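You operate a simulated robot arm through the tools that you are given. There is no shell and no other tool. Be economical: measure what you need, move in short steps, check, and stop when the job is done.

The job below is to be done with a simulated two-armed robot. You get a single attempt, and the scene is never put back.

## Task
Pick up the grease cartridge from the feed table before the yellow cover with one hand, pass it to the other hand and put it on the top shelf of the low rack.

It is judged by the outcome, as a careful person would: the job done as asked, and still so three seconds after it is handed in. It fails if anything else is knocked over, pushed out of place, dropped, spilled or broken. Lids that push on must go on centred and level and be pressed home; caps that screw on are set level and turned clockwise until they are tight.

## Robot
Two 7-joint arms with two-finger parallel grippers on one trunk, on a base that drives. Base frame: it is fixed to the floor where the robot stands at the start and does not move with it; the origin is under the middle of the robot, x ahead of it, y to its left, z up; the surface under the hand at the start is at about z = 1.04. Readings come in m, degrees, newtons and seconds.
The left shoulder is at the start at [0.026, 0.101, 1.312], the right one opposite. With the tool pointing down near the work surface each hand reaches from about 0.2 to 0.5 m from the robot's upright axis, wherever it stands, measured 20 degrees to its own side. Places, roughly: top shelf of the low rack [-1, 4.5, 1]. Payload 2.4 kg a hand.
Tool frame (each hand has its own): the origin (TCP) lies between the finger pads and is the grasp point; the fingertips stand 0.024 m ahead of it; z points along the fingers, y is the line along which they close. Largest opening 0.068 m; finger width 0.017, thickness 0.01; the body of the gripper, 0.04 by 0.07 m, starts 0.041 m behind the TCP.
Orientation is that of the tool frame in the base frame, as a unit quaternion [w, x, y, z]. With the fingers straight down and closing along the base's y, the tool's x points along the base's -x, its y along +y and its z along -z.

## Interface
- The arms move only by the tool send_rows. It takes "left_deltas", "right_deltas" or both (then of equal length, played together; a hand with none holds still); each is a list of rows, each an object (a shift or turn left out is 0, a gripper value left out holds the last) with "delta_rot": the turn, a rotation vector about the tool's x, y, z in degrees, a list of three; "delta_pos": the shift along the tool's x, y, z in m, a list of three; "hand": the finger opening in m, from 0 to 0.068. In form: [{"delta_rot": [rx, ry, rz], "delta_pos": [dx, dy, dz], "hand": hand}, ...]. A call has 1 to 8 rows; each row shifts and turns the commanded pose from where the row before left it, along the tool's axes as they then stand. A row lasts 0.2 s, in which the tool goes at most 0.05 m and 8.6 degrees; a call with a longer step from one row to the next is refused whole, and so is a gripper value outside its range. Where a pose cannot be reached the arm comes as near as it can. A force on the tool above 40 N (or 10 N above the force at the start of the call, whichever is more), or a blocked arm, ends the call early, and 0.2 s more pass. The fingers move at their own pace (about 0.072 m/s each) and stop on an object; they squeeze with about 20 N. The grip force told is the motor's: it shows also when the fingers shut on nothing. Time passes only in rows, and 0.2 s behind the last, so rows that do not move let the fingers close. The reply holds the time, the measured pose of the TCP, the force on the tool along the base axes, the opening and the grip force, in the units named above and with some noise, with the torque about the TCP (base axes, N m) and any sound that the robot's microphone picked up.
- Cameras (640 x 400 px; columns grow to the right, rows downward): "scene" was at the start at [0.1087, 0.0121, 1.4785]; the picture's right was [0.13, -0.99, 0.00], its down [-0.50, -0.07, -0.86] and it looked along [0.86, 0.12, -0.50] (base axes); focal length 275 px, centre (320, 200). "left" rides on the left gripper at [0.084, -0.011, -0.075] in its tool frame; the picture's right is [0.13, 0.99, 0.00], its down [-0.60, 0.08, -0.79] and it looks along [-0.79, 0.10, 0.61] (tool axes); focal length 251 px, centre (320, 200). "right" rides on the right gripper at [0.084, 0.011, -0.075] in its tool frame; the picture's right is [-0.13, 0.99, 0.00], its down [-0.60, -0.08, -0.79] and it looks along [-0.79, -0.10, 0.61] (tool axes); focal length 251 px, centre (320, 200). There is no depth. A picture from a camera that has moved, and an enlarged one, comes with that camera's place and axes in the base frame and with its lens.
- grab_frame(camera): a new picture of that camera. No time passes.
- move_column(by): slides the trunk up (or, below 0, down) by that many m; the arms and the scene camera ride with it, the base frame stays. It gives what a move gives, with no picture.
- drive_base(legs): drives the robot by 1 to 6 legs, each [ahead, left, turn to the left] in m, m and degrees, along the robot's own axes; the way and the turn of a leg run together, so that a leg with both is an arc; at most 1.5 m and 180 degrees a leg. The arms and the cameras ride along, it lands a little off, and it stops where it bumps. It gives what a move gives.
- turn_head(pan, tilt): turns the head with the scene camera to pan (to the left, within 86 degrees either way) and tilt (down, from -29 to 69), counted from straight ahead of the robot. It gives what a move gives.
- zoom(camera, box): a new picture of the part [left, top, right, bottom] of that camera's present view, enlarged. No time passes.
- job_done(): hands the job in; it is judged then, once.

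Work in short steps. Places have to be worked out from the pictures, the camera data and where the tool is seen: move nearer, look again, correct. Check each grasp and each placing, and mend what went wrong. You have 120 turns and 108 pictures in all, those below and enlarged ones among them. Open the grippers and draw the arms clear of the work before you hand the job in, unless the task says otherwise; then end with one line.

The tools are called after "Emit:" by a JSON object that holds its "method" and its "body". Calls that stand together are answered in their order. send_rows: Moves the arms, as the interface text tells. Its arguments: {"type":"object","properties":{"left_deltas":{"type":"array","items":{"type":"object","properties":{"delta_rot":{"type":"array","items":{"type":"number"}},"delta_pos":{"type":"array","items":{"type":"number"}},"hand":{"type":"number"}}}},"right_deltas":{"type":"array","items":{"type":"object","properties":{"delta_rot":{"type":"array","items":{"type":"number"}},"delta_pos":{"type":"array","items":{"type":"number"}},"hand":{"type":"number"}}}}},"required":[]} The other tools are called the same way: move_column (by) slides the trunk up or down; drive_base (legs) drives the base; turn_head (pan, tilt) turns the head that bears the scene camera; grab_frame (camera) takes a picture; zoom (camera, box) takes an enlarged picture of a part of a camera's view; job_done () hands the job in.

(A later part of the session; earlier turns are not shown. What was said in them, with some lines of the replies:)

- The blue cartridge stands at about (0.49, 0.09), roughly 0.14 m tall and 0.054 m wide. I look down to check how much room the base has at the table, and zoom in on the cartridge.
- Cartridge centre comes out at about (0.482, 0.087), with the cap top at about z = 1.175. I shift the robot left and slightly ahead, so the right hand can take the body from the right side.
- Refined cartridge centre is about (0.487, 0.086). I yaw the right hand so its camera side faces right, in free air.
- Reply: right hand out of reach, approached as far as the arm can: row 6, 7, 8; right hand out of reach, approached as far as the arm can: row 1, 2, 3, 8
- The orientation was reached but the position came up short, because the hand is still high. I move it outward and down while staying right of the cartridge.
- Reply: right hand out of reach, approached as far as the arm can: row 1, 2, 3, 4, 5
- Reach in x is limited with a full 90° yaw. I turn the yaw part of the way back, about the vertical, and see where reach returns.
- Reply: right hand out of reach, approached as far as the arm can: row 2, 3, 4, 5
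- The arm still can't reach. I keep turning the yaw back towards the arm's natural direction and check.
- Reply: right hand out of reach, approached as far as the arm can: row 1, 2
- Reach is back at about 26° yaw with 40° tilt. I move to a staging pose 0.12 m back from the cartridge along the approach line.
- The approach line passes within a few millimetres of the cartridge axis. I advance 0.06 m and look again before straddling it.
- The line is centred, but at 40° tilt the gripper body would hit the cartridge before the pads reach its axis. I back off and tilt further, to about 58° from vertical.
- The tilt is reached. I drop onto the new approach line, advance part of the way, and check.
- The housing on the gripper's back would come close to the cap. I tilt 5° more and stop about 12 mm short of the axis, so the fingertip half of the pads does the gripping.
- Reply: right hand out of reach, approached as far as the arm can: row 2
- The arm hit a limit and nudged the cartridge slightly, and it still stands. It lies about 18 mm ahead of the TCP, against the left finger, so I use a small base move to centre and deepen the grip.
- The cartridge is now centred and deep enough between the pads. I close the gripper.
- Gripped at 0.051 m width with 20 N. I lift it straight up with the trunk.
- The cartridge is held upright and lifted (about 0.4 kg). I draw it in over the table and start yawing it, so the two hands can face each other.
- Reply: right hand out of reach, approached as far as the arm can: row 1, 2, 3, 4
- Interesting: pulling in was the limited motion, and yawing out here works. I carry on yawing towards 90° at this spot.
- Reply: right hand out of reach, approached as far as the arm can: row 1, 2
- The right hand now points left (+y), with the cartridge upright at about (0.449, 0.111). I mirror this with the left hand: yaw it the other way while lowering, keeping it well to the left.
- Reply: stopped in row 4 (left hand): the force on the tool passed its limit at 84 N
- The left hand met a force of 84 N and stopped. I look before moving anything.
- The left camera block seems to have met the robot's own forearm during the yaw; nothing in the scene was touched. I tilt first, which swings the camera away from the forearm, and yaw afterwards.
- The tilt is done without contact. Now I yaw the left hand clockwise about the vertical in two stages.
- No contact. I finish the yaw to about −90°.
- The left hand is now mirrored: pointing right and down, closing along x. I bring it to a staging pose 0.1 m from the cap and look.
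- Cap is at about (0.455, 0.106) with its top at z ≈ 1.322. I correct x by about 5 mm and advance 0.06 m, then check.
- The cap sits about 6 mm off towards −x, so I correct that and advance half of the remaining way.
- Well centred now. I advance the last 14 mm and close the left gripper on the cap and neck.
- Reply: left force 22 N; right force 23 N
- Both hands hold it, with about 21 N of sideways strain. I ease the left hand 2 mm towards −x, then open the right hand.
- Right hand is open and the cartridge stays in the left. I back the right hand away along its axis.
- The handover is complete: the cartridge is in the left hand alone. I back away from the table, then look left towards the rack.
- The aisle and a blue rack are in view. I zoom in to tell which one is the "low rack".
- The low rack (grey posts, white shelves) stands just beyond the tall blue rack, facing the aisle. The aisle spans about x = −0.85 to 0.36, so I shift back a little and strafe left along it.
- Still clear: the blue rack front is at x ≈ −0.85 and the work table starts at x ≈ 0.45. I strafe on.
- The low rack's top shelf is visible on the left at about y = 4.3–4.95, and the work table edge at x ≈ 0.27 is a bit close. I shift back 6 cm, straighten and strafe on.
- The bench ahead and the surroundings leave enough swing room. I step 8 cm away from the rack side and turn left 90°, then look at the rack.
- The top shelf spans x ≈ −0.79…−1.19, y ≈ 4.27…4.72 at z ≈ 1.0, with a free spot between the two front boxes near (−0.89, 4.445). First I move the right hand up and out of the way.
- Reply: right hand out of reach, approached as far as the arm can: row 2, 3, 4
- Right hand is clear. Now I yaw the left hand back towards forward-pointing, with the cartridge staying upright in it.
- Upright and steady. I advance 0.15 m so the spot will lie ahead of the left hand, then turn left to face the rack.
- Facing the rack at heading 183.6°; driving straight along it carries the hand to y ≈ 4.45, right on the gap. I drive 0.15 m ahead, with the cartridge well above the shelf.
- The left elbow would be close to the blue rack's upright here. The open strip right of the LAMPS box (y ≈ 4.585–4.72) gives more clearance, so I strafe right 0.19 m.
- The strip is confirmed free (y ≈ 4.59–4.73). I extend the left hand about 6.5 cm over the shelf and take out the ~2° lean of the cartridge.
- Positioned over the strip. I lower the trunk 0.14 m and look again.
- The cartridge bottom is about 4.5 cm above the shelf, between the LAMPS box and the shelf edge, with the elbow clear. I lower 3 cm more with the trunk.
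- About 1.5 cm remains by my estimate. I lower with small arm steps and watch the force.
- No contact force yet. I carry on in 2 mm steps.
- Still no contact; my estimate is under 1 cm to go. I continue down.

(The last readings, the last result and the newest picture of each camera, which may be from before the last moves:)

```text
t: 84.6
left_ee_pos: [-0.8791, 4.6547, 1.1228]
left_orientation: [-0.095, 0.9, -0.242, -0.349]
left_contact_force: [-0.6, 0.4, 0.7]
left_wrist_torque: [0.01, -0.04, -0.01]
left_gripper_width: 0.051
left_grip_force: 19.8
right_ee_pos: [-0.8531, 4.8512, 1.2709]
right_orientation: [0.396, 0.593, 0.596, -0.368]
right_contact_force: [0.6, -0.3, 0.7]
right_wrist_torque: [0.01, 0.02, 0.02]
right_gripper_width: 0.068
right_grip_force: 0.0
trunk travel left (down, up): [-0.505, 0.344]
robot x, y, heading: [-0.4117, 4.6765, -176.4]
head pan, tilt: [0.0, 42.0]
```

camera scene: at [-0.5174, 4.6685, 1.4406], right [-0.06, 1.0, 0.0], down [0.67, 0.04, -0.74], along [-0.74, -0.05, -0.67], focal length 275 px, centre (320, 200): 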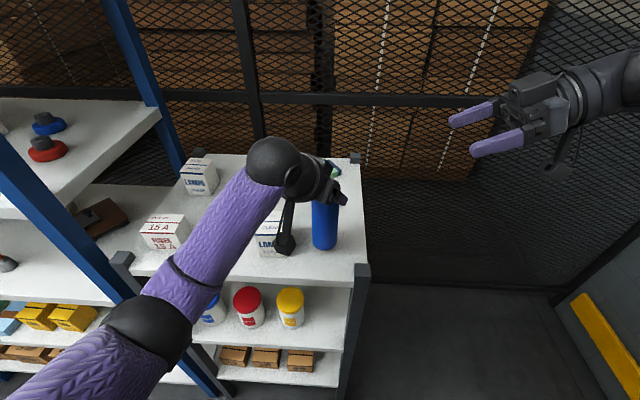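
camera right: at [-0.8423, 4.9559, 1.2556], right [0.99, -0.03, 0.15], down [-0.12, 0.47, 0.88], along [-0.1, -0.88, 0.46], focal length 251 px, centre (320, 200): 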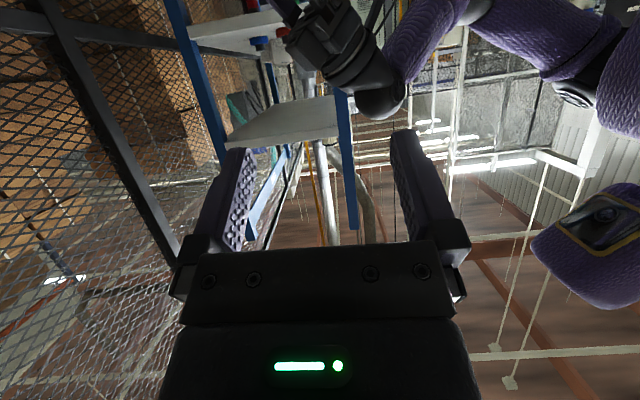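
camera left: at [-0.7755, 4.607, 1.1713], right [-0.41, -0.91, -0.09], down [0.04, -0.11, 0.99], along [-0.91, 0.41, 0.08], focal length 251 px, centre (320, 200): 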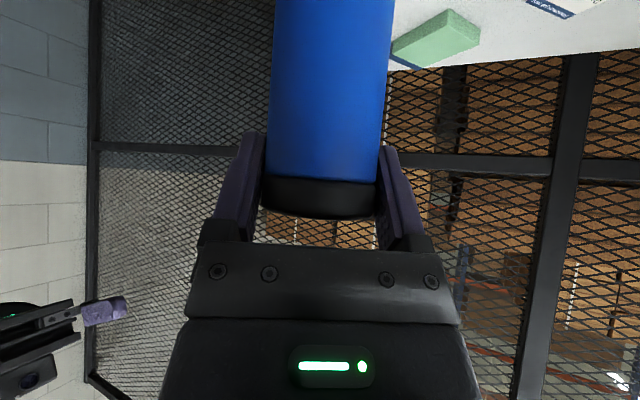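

Still no contact at TCP z = 1.123; two more steps.

Emit:
{"method": "send_rows", "body": {"left_deltas": [{"delta_pos": [0.0014, 0, 0.0015]}]}}

Emit:
{"method": "send_rows", "body": {"left_deltas": [{"delta_pos": [0.0014, 0, 0.0015]}]}}

Emit:
{"method": "zoom", "body": {"camera": "scene", "box": [240, 170, 400, 270]}}

Emit:
{"method": "grab_frame", "body": {"camera": "left"}}

```text
t: 85.0
left_ee_pos: [-0.8785, 4.653, 1.1219]
left_orientation: [-0.094, 0.901, -0.241, -0.349]
left_contact_force: [0.9, 0.3, -0.1]
left_wrist_torque: [-0.03, -0.03, 0.0]
left_gripper_width: 0.0508
left_grip_force: 20.4
right_ee_pos: [-0.8529, 4.8506, 1.2691]
right_orientation: [0.396, 0.593, 0.596, -0.368]
right_contact_force: [-0.1, 0.2, -1.0]
right_wrist_torque: [0.01, -0.01, -0.03]
right_gripper_width: 0.068
right_grip_force: 0.1
trunk travel left (down, up): [-0.505, 0.344]
robot x, y, heading: [-0.415, 4.6718, -176.4]
head pan, tilt: [0.0, 42.0]
```

```text
t: 85.4
left_ee_pos: [-0.8784, 4.6537, 1.1194]
left_orientation: [-0.095, 0.9, -0.242, -0.349]
left_contact_force: [-0.3, 0.5, -0.1]
left_wrist_torque: [-0.04, -0.07, -0.01]
left_gripper_width: 0.0506
left_grip_force: 20.4
right_ee_pos: [-0.8534, 4.8509, 1.2697]
right_orientation: [0.396, 0.594, 0.596, -0.367]
right_contact_force: [0.4, -0.5, 0.1]
right_wrist_torque: [0.03, -0.02, -0.01]
right_gripper_width: 0.0678
right_grip_force: 0.1
trunk travel left (down, up): [-0.505, 0.344]
robot x, y, heading: [-0.4158, 4.6759, -176.6]
head pan, tilt: [0.0, 42.0]
```

```text
4.00 times, centred on (320, 220) of scene
camera zoom: at [-0.5174, 4.6685, 1.4406], right [-0.06, 1.0, 0.0], down [0.67, 0.04, -0.74], along [-0.74, -0.05, -0.67], focal length 1100 px, centre (320, 120)
```

zoom: 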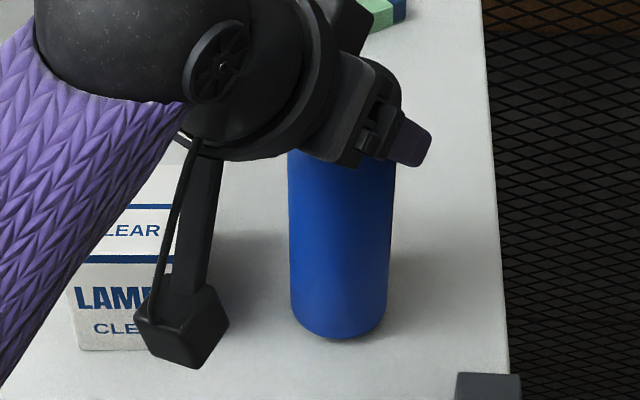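

```text
48 pictures are left
camera left: at [-0.7757, 4.6066, 1.1167], right [-0.41, -0.91, -0.09], down [0.04, -0.11, 0.99], along [-0.91, 0.41, 0.08], focal length 251 px, centre (320, 200)
```

left: 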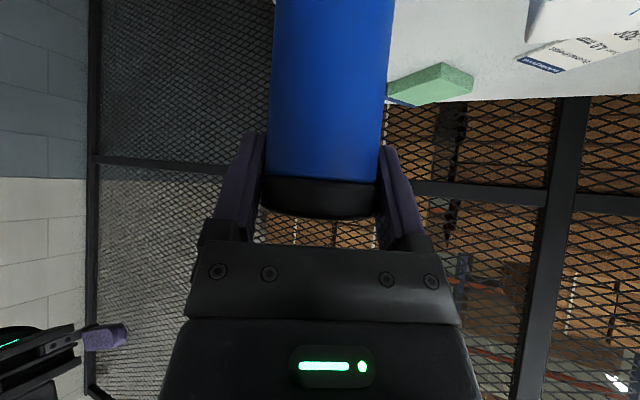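

The base shadow shows it is nearly down. I carry on in small steps until the force shows contact.

Emit:
{"method": "send_rows", "body": {"left_deltas": [{"delta_pos": [0.0014, 0, 0.0015]}]}}

Emit:
{"method": "send_rows", "body": {"left_deltas": [{"delta_pos": [0.0014, 0, 0.0015]}]}}

Emit:
{"method": "zoom", "body": {"camera": "scene", "box": [300, 230, 348, 260]}}

```text
t: 85.8
left_ee_pos: [-0.8781, 4.6545, 1.1153]
left_orientation: [-0.094, 0.9, -0.241, -0.35]
left_contact_force: [-0.4, -0.5, 0.9]
left_wrist_torque: [0.01, -0.02, -0.01]
left_gripper_width: 0.0507
left_grip_force: 20.4
right_ee_pos: [-0.8547, 4.8501, 1.2701]
right_orientation: [0.397, 0.593, 0.596, -0.368]
right_contact_force: [-0.7, -0.3, 0.1]
right_wrist_torque: [0.0, -0.02, 0.01]
right_gripper_width: 0.068
right_grip_force: 0.1
trunk travel left (down, up): [-0.505, 0.344]
robot x, y, heading: [-0.4135, 4.6745, -176.3]
head pan, tilt: [0.0, 42.0]
```

```text
t: 86.2
left_ee_pos: [-0.8792, 4.655, 1.1138]
left_orientation: [-0.095, 0.9, -0.242, -0.349]
left_contact_force: [-0.5, -0.7, 0.6]
left_wrist_torque: [-0.03, -0.01, 0.0]
left_gripper_width: 0.051
left_grip_force: 21.0
right_ee_pos: [-0.8524, 4.8512, 1.2708]
right_orientation: [0.396, 0.593, 0.596, -0.367]
right_contact_force: [0.1, 0.3, 0.1]
right_wrist_torque: [0.03, -0.03, 0.0]
right_gripper_width: 0.0682
right_grip_force: 0.1
trunk travel left (down, up): [-0.505, 0.344]
robot x, y, heading: [-0.415, 4.6739, -176.5]
head pan, tilt: [0.0, 42.0]
```

```text
13.33 times, centred on (324, 245) of scene
camera zoom: at [-0.5174, 4.6685, 1.4406], right [-0.06, 1.0, 0.0], down [0.67, 0.04, -0.74], along [-0.74, -0.05, -0.67], focal length 3667 px, centre (267, -400)
```

zoom: 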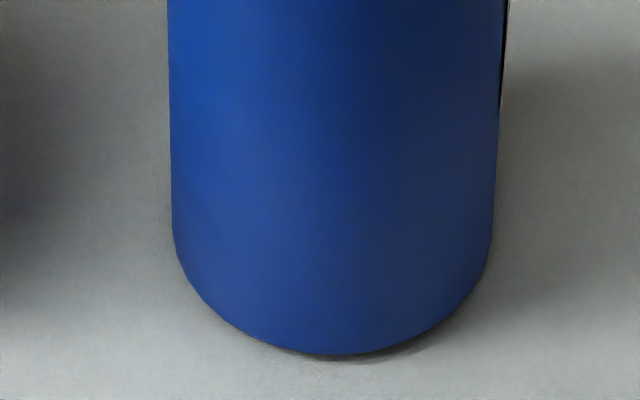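

Almost touching. More small steps.

Emit:
{"method": "send_rows", "body": {"left_deltas": [{"delta_pos": [0.0014, 0, 0.0015]}]}}

Emit:
{"method": "send_rows", "body": {"left_deltas": [{"delta_pos": [0.0014, 0, 0.0015]}]}}

Emit:
{"method": "zoom", "body": {"camera": "scene", "box": [300, 230, 348, 260]}}

```text
t: 86.6
left_ee_pos: [-0.8785, 4.6563, 1.1124]
left_orientation: [-0.094, 0.9, -0.241, -0.35]
left_contact_force: [0.0, 0.5, 0.4]
left_wrist_torque: [0.01, -0.02, 0.0]
left_gripper_width: 0.0506
left_grip_force: 20.3
right_ee_pos: [-0.8533, 4.8517, 1.2699]
right_orientation: [0.396, 0.594, 0.596, -0.368]
right_contact_force: [0.5, 0.0, 0.4]
right_wrist_torque: [0.0, 0.02, -0.01]
right_gripper_width: 0.0677
right_grip_force: 0.0
trunk travel left (down, up): [-0.505, 0.344]
robot x, y, heading: [-0.4138, 4.6736, -176.2]
head pan, tilt: [0.0, 42.0]
```

```text
t: 87.0
left_ee_pos: [-0.8789, 4.6554, 1.1113]
left_orientation: [-0.096, 0.899, -0.242, -0.351]
left_contact_force: [0.2, -0.7, 5.3]
left_wrist_torque: [-0.05, 0.12, 0.04]
left_gripper_width: 0.0505
left_grip_force: 19.5
right_ee_pos: [-0.8527, 4.8505, 1.2699]
right_orientation: [0.396, 0.593, 0.597, -0.368]
right_contact_force: [-0.5, -0.3, -0.2]
right_wrist_torque: [0.0, 0.03, 0.0]
right_gripper_width: 0.068
right_grip_force: 0.0
trunk travel left (down, up): [-0.505, 0.344]
robot x, y, heading: [-0.4153, 4.6784, -176.4]
head pan, tilt: [0.0, 42.0]
```

```text
13.33 times, centred on (324, 245) of scene
camera zoom: at [-0.5164, 4.6684, 1.4408], right [-0.06, 1.0, 0.0], down [0.67, 0.04, -0.74], along [-0.74, -0.05, -0.67], focal length 3667 px, centre (267, -400)
```

zoom: 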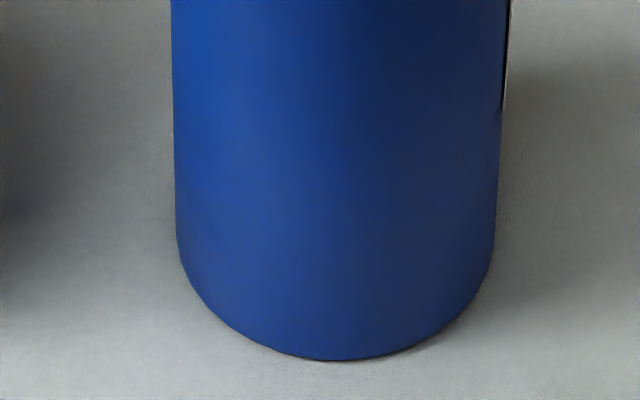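

Contact: 5 N upward, and the base sits flush on the shelf. I open the left gripper.

Emit:
{"method": "send_rows", "body": {"left_deltas": [{"hand": 0.056}, {"hand": 0.068}, {"hand": 0.068}]}}

Emit:
{"method": "grab_frame", "body": {"camera": "left"}}

Emit:
{"method": "zoom", "body": {"camera": "scene", "box": [240, 170, 400, 270]}}

```text
t: 87.8
left_ee_pos: [-0.8781, 4.656, 1.1105]
left_orientation: [-0.095, 0.9, -0.241, -0.349]
left_contact_force: [0.5, -0.5, 0.1]
left_wrist_torque: [0.0, -0.01, -0.04]
left_gripper_width: 0.068
left_grip_force: 0.0
right_ee_pos: [-0.8527, 4.8516, 1.2707]
right_orientation: [0.396, 0.594, 0.596, -0.368]
right_contact_force: [0.1, 0.2, 0.4]
right_wrist_torque: [0.05, 0.0, -0.02]
right_gripper_width: 0.0678
right_grip_force: 0.0
trunk travel left (down, up): [-0.505, 0.344]
robot x, y, heading: [-0.4126, 4.674, -176.5]
head pan, tilt: [0.0, 42.0]
```

```text
45 pictures are left
camera left: at [-0.7747, 4.6074, 1.1087], right [-0.41, -0.91, -0.09], down [0.04, -0.11, 0.99], along [-0.91, 0.41, 0.08], focal length 251 px, centre (320, 200)
```

left: 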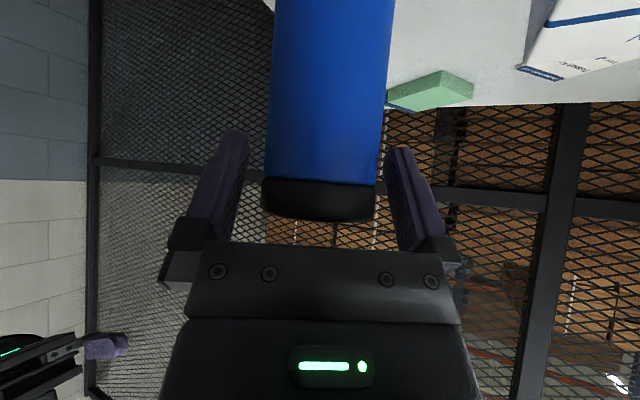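

```text
4.00 times, centred on (320, 220) of scene
camera zoom: at [-0.517, 4.6685, 1.4407], right [-0.06, 1.0, 0.0], down [0.67, 0.04, -0.74], along [-0.74, -0.05, -0.67], focal length 1100 px, centre (320, 120)
```

zoom: 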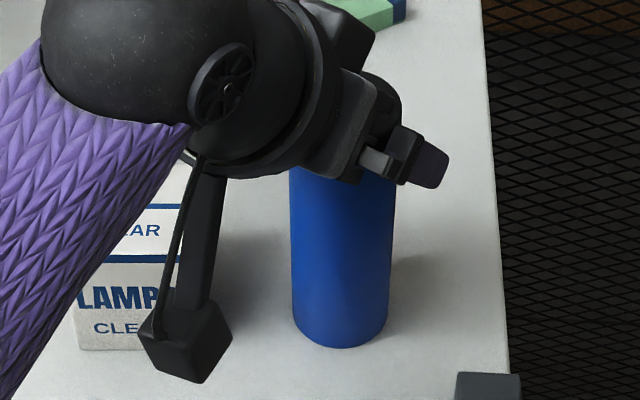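

It stands freely and is clear of both fingers. I retreat along the tool axis.

Emit:
{"method": "send_rows", "body": {"left_deltas": [{"delta_pos": [0, 0, -0.015]}, {"delta_pos": [0, 0, -0.02]}, {"delta_pos": [0, 0, -0.025]}, {"delta_pos": [0, 0, -0.03]}, {"delta_pos": [0, 0, -0.03]}]}}

Emit:
{"method": "grab_frame", "body": {"camera": "scene"}}

```text
t: 89.0
left_ee_pos: [-0.8088, 4.6141, 1.1955]
left_orientation: [-0.095, 0.9, -0.242, -0.35]
left_contact_force: [-0.1, 0.0, 0.0]
left_wrist_torque: [0.0, 0.0, 0.02]
left_gripper_width: 0.068
left_grip_force: 0.1
right_ee_pos: [-0.8524, 4.8518, 1.2703]
right_orientation: [0.396, 0.593, 0.597, -0.368]
right_contact_force: [0.0, 0.0, -0.1]
right_wrist_torque: [0.0, 0.05, -0.01]
right_gripper_width: 0.0682
right_grip_force: 0.1
trunk travel left (down, up): [-0.505, 0.344]
robot x, y, heading: [-0.4143, 4.6732, -176.5]
head pan, tilt: [0.0, 42.0]
```

```text
43 pictures are left
camera scene: at [-0.5168, 4.6684, 1.4407], right [-0.06, 1.0, 0.0], down [0.67, 0.04, -0.74], along [-0.74, -0.05, -0.67], focal length 275 px, centre (320, 200)
```

scene: 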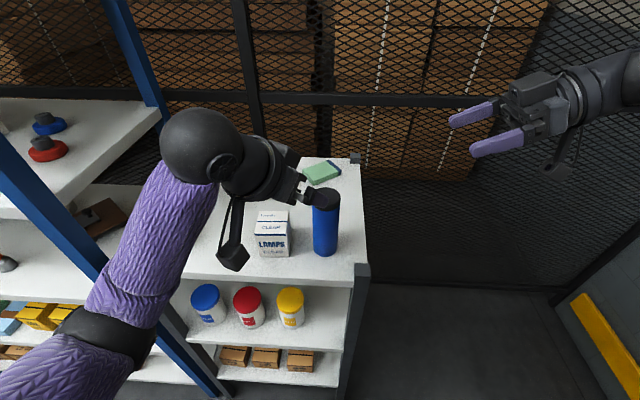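

The cartridge stands upright on the shelf. I raise the trunk, back the robot away and take a final look.

Emit:
{"method": "move_column", "body": {"by": 0.1}}

Emit:
{"method": "drive_base", "body": {"legs": [[-0.15, 0, 0]]}}

Emit:
{"method": "grab_frame", "body": {"camera": "scene"}}

```text
t: 90.4
left_ee_pos: [-0.8082, 4.6123, 1.2985]
left_orientation: [-0.095, 0.9, -0.242, -0.349]
left_contact_force: [-0.3, -0.3, -0.1]
left_wrist_torque: [0.02, -0.01, 0.0]
left_gripper_width: 0.068
left_grip_force: 0.1
right_ee_pos: [-0.8528, 4.8525, 1.3707]
right_orientation: [0.396, 0.594, 0.597, -0.366]
right_contact_force: [-0.7, 0.5, 0.6]
right_wrist_torque: [0.0, -0.05, 0.01]
right_gripper_width: 0.0681
right_grip_force: 0.0
trunk travel left (down, up): [-0.605, 0.245]
robot x, y, heading: [-0.4182, 4.6738, -176.2]
head pan, tilt: [0.0, 42.0]
```

```text
t: 91.8
left_ee_pos: [-0.6572, 4.6236, 1.2998]
left_orientation: [-0.095, 0.9, -0.242, -0.35]
left_contact_force: [0.4, 0.7, 1.0]
left_wrist_torque: [0.01, 0.02, 0.02]
left_gripper_width: 0.0682
left_grip_force: 0.1
right_ee_pos: [-0.7032, 4.8621, 1.371]
right_orientation: [0.396, 0.593, 0.597, -0.368]
right_contact_force: [0.1, 0.3, 0.1]
right_wrist_torque: [0.0, 0.04, -0.01]
right_gripper_width: 0.0678
right_grip_force: 0.1
trunk travel left (down, up): [-0.605, 0.245]
robot x, y, heading: [-0.2648, 4.6841, -176.3]
head pan, tilt: [0.0, 42.0]
```

```text
42 pictures are left
camera scene: at [-0.3594, 4.6785, 1.541], right [-0.06, 1.0, 0.0], down [0.67, 0.04, -0.74], along [-0.74, -0.05, -0.67], focal length 275 px, centre (320, 200)
```

scene: 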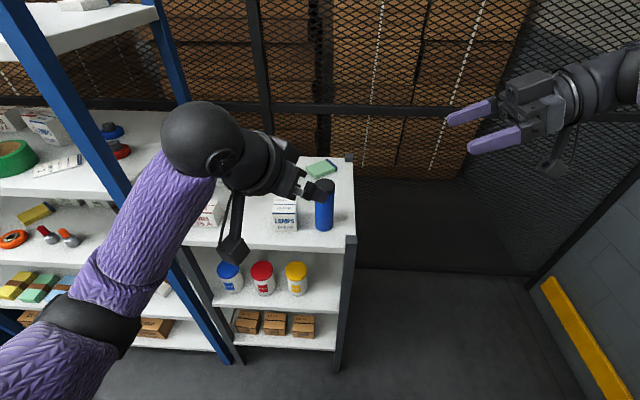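

The cartridge stands upright on the low rack's top shelf, nothing else there has moved, and both grippers are open and clear. I hand the job in.

Emit:
{"method": "job_done", "body": {}}

```text
The job is handed in.
```

The grease cartridge was picked up with the right hand, passed to the left, and set upright on the top shelf of the low rack; the job is handed in and nothing else was disturbed.
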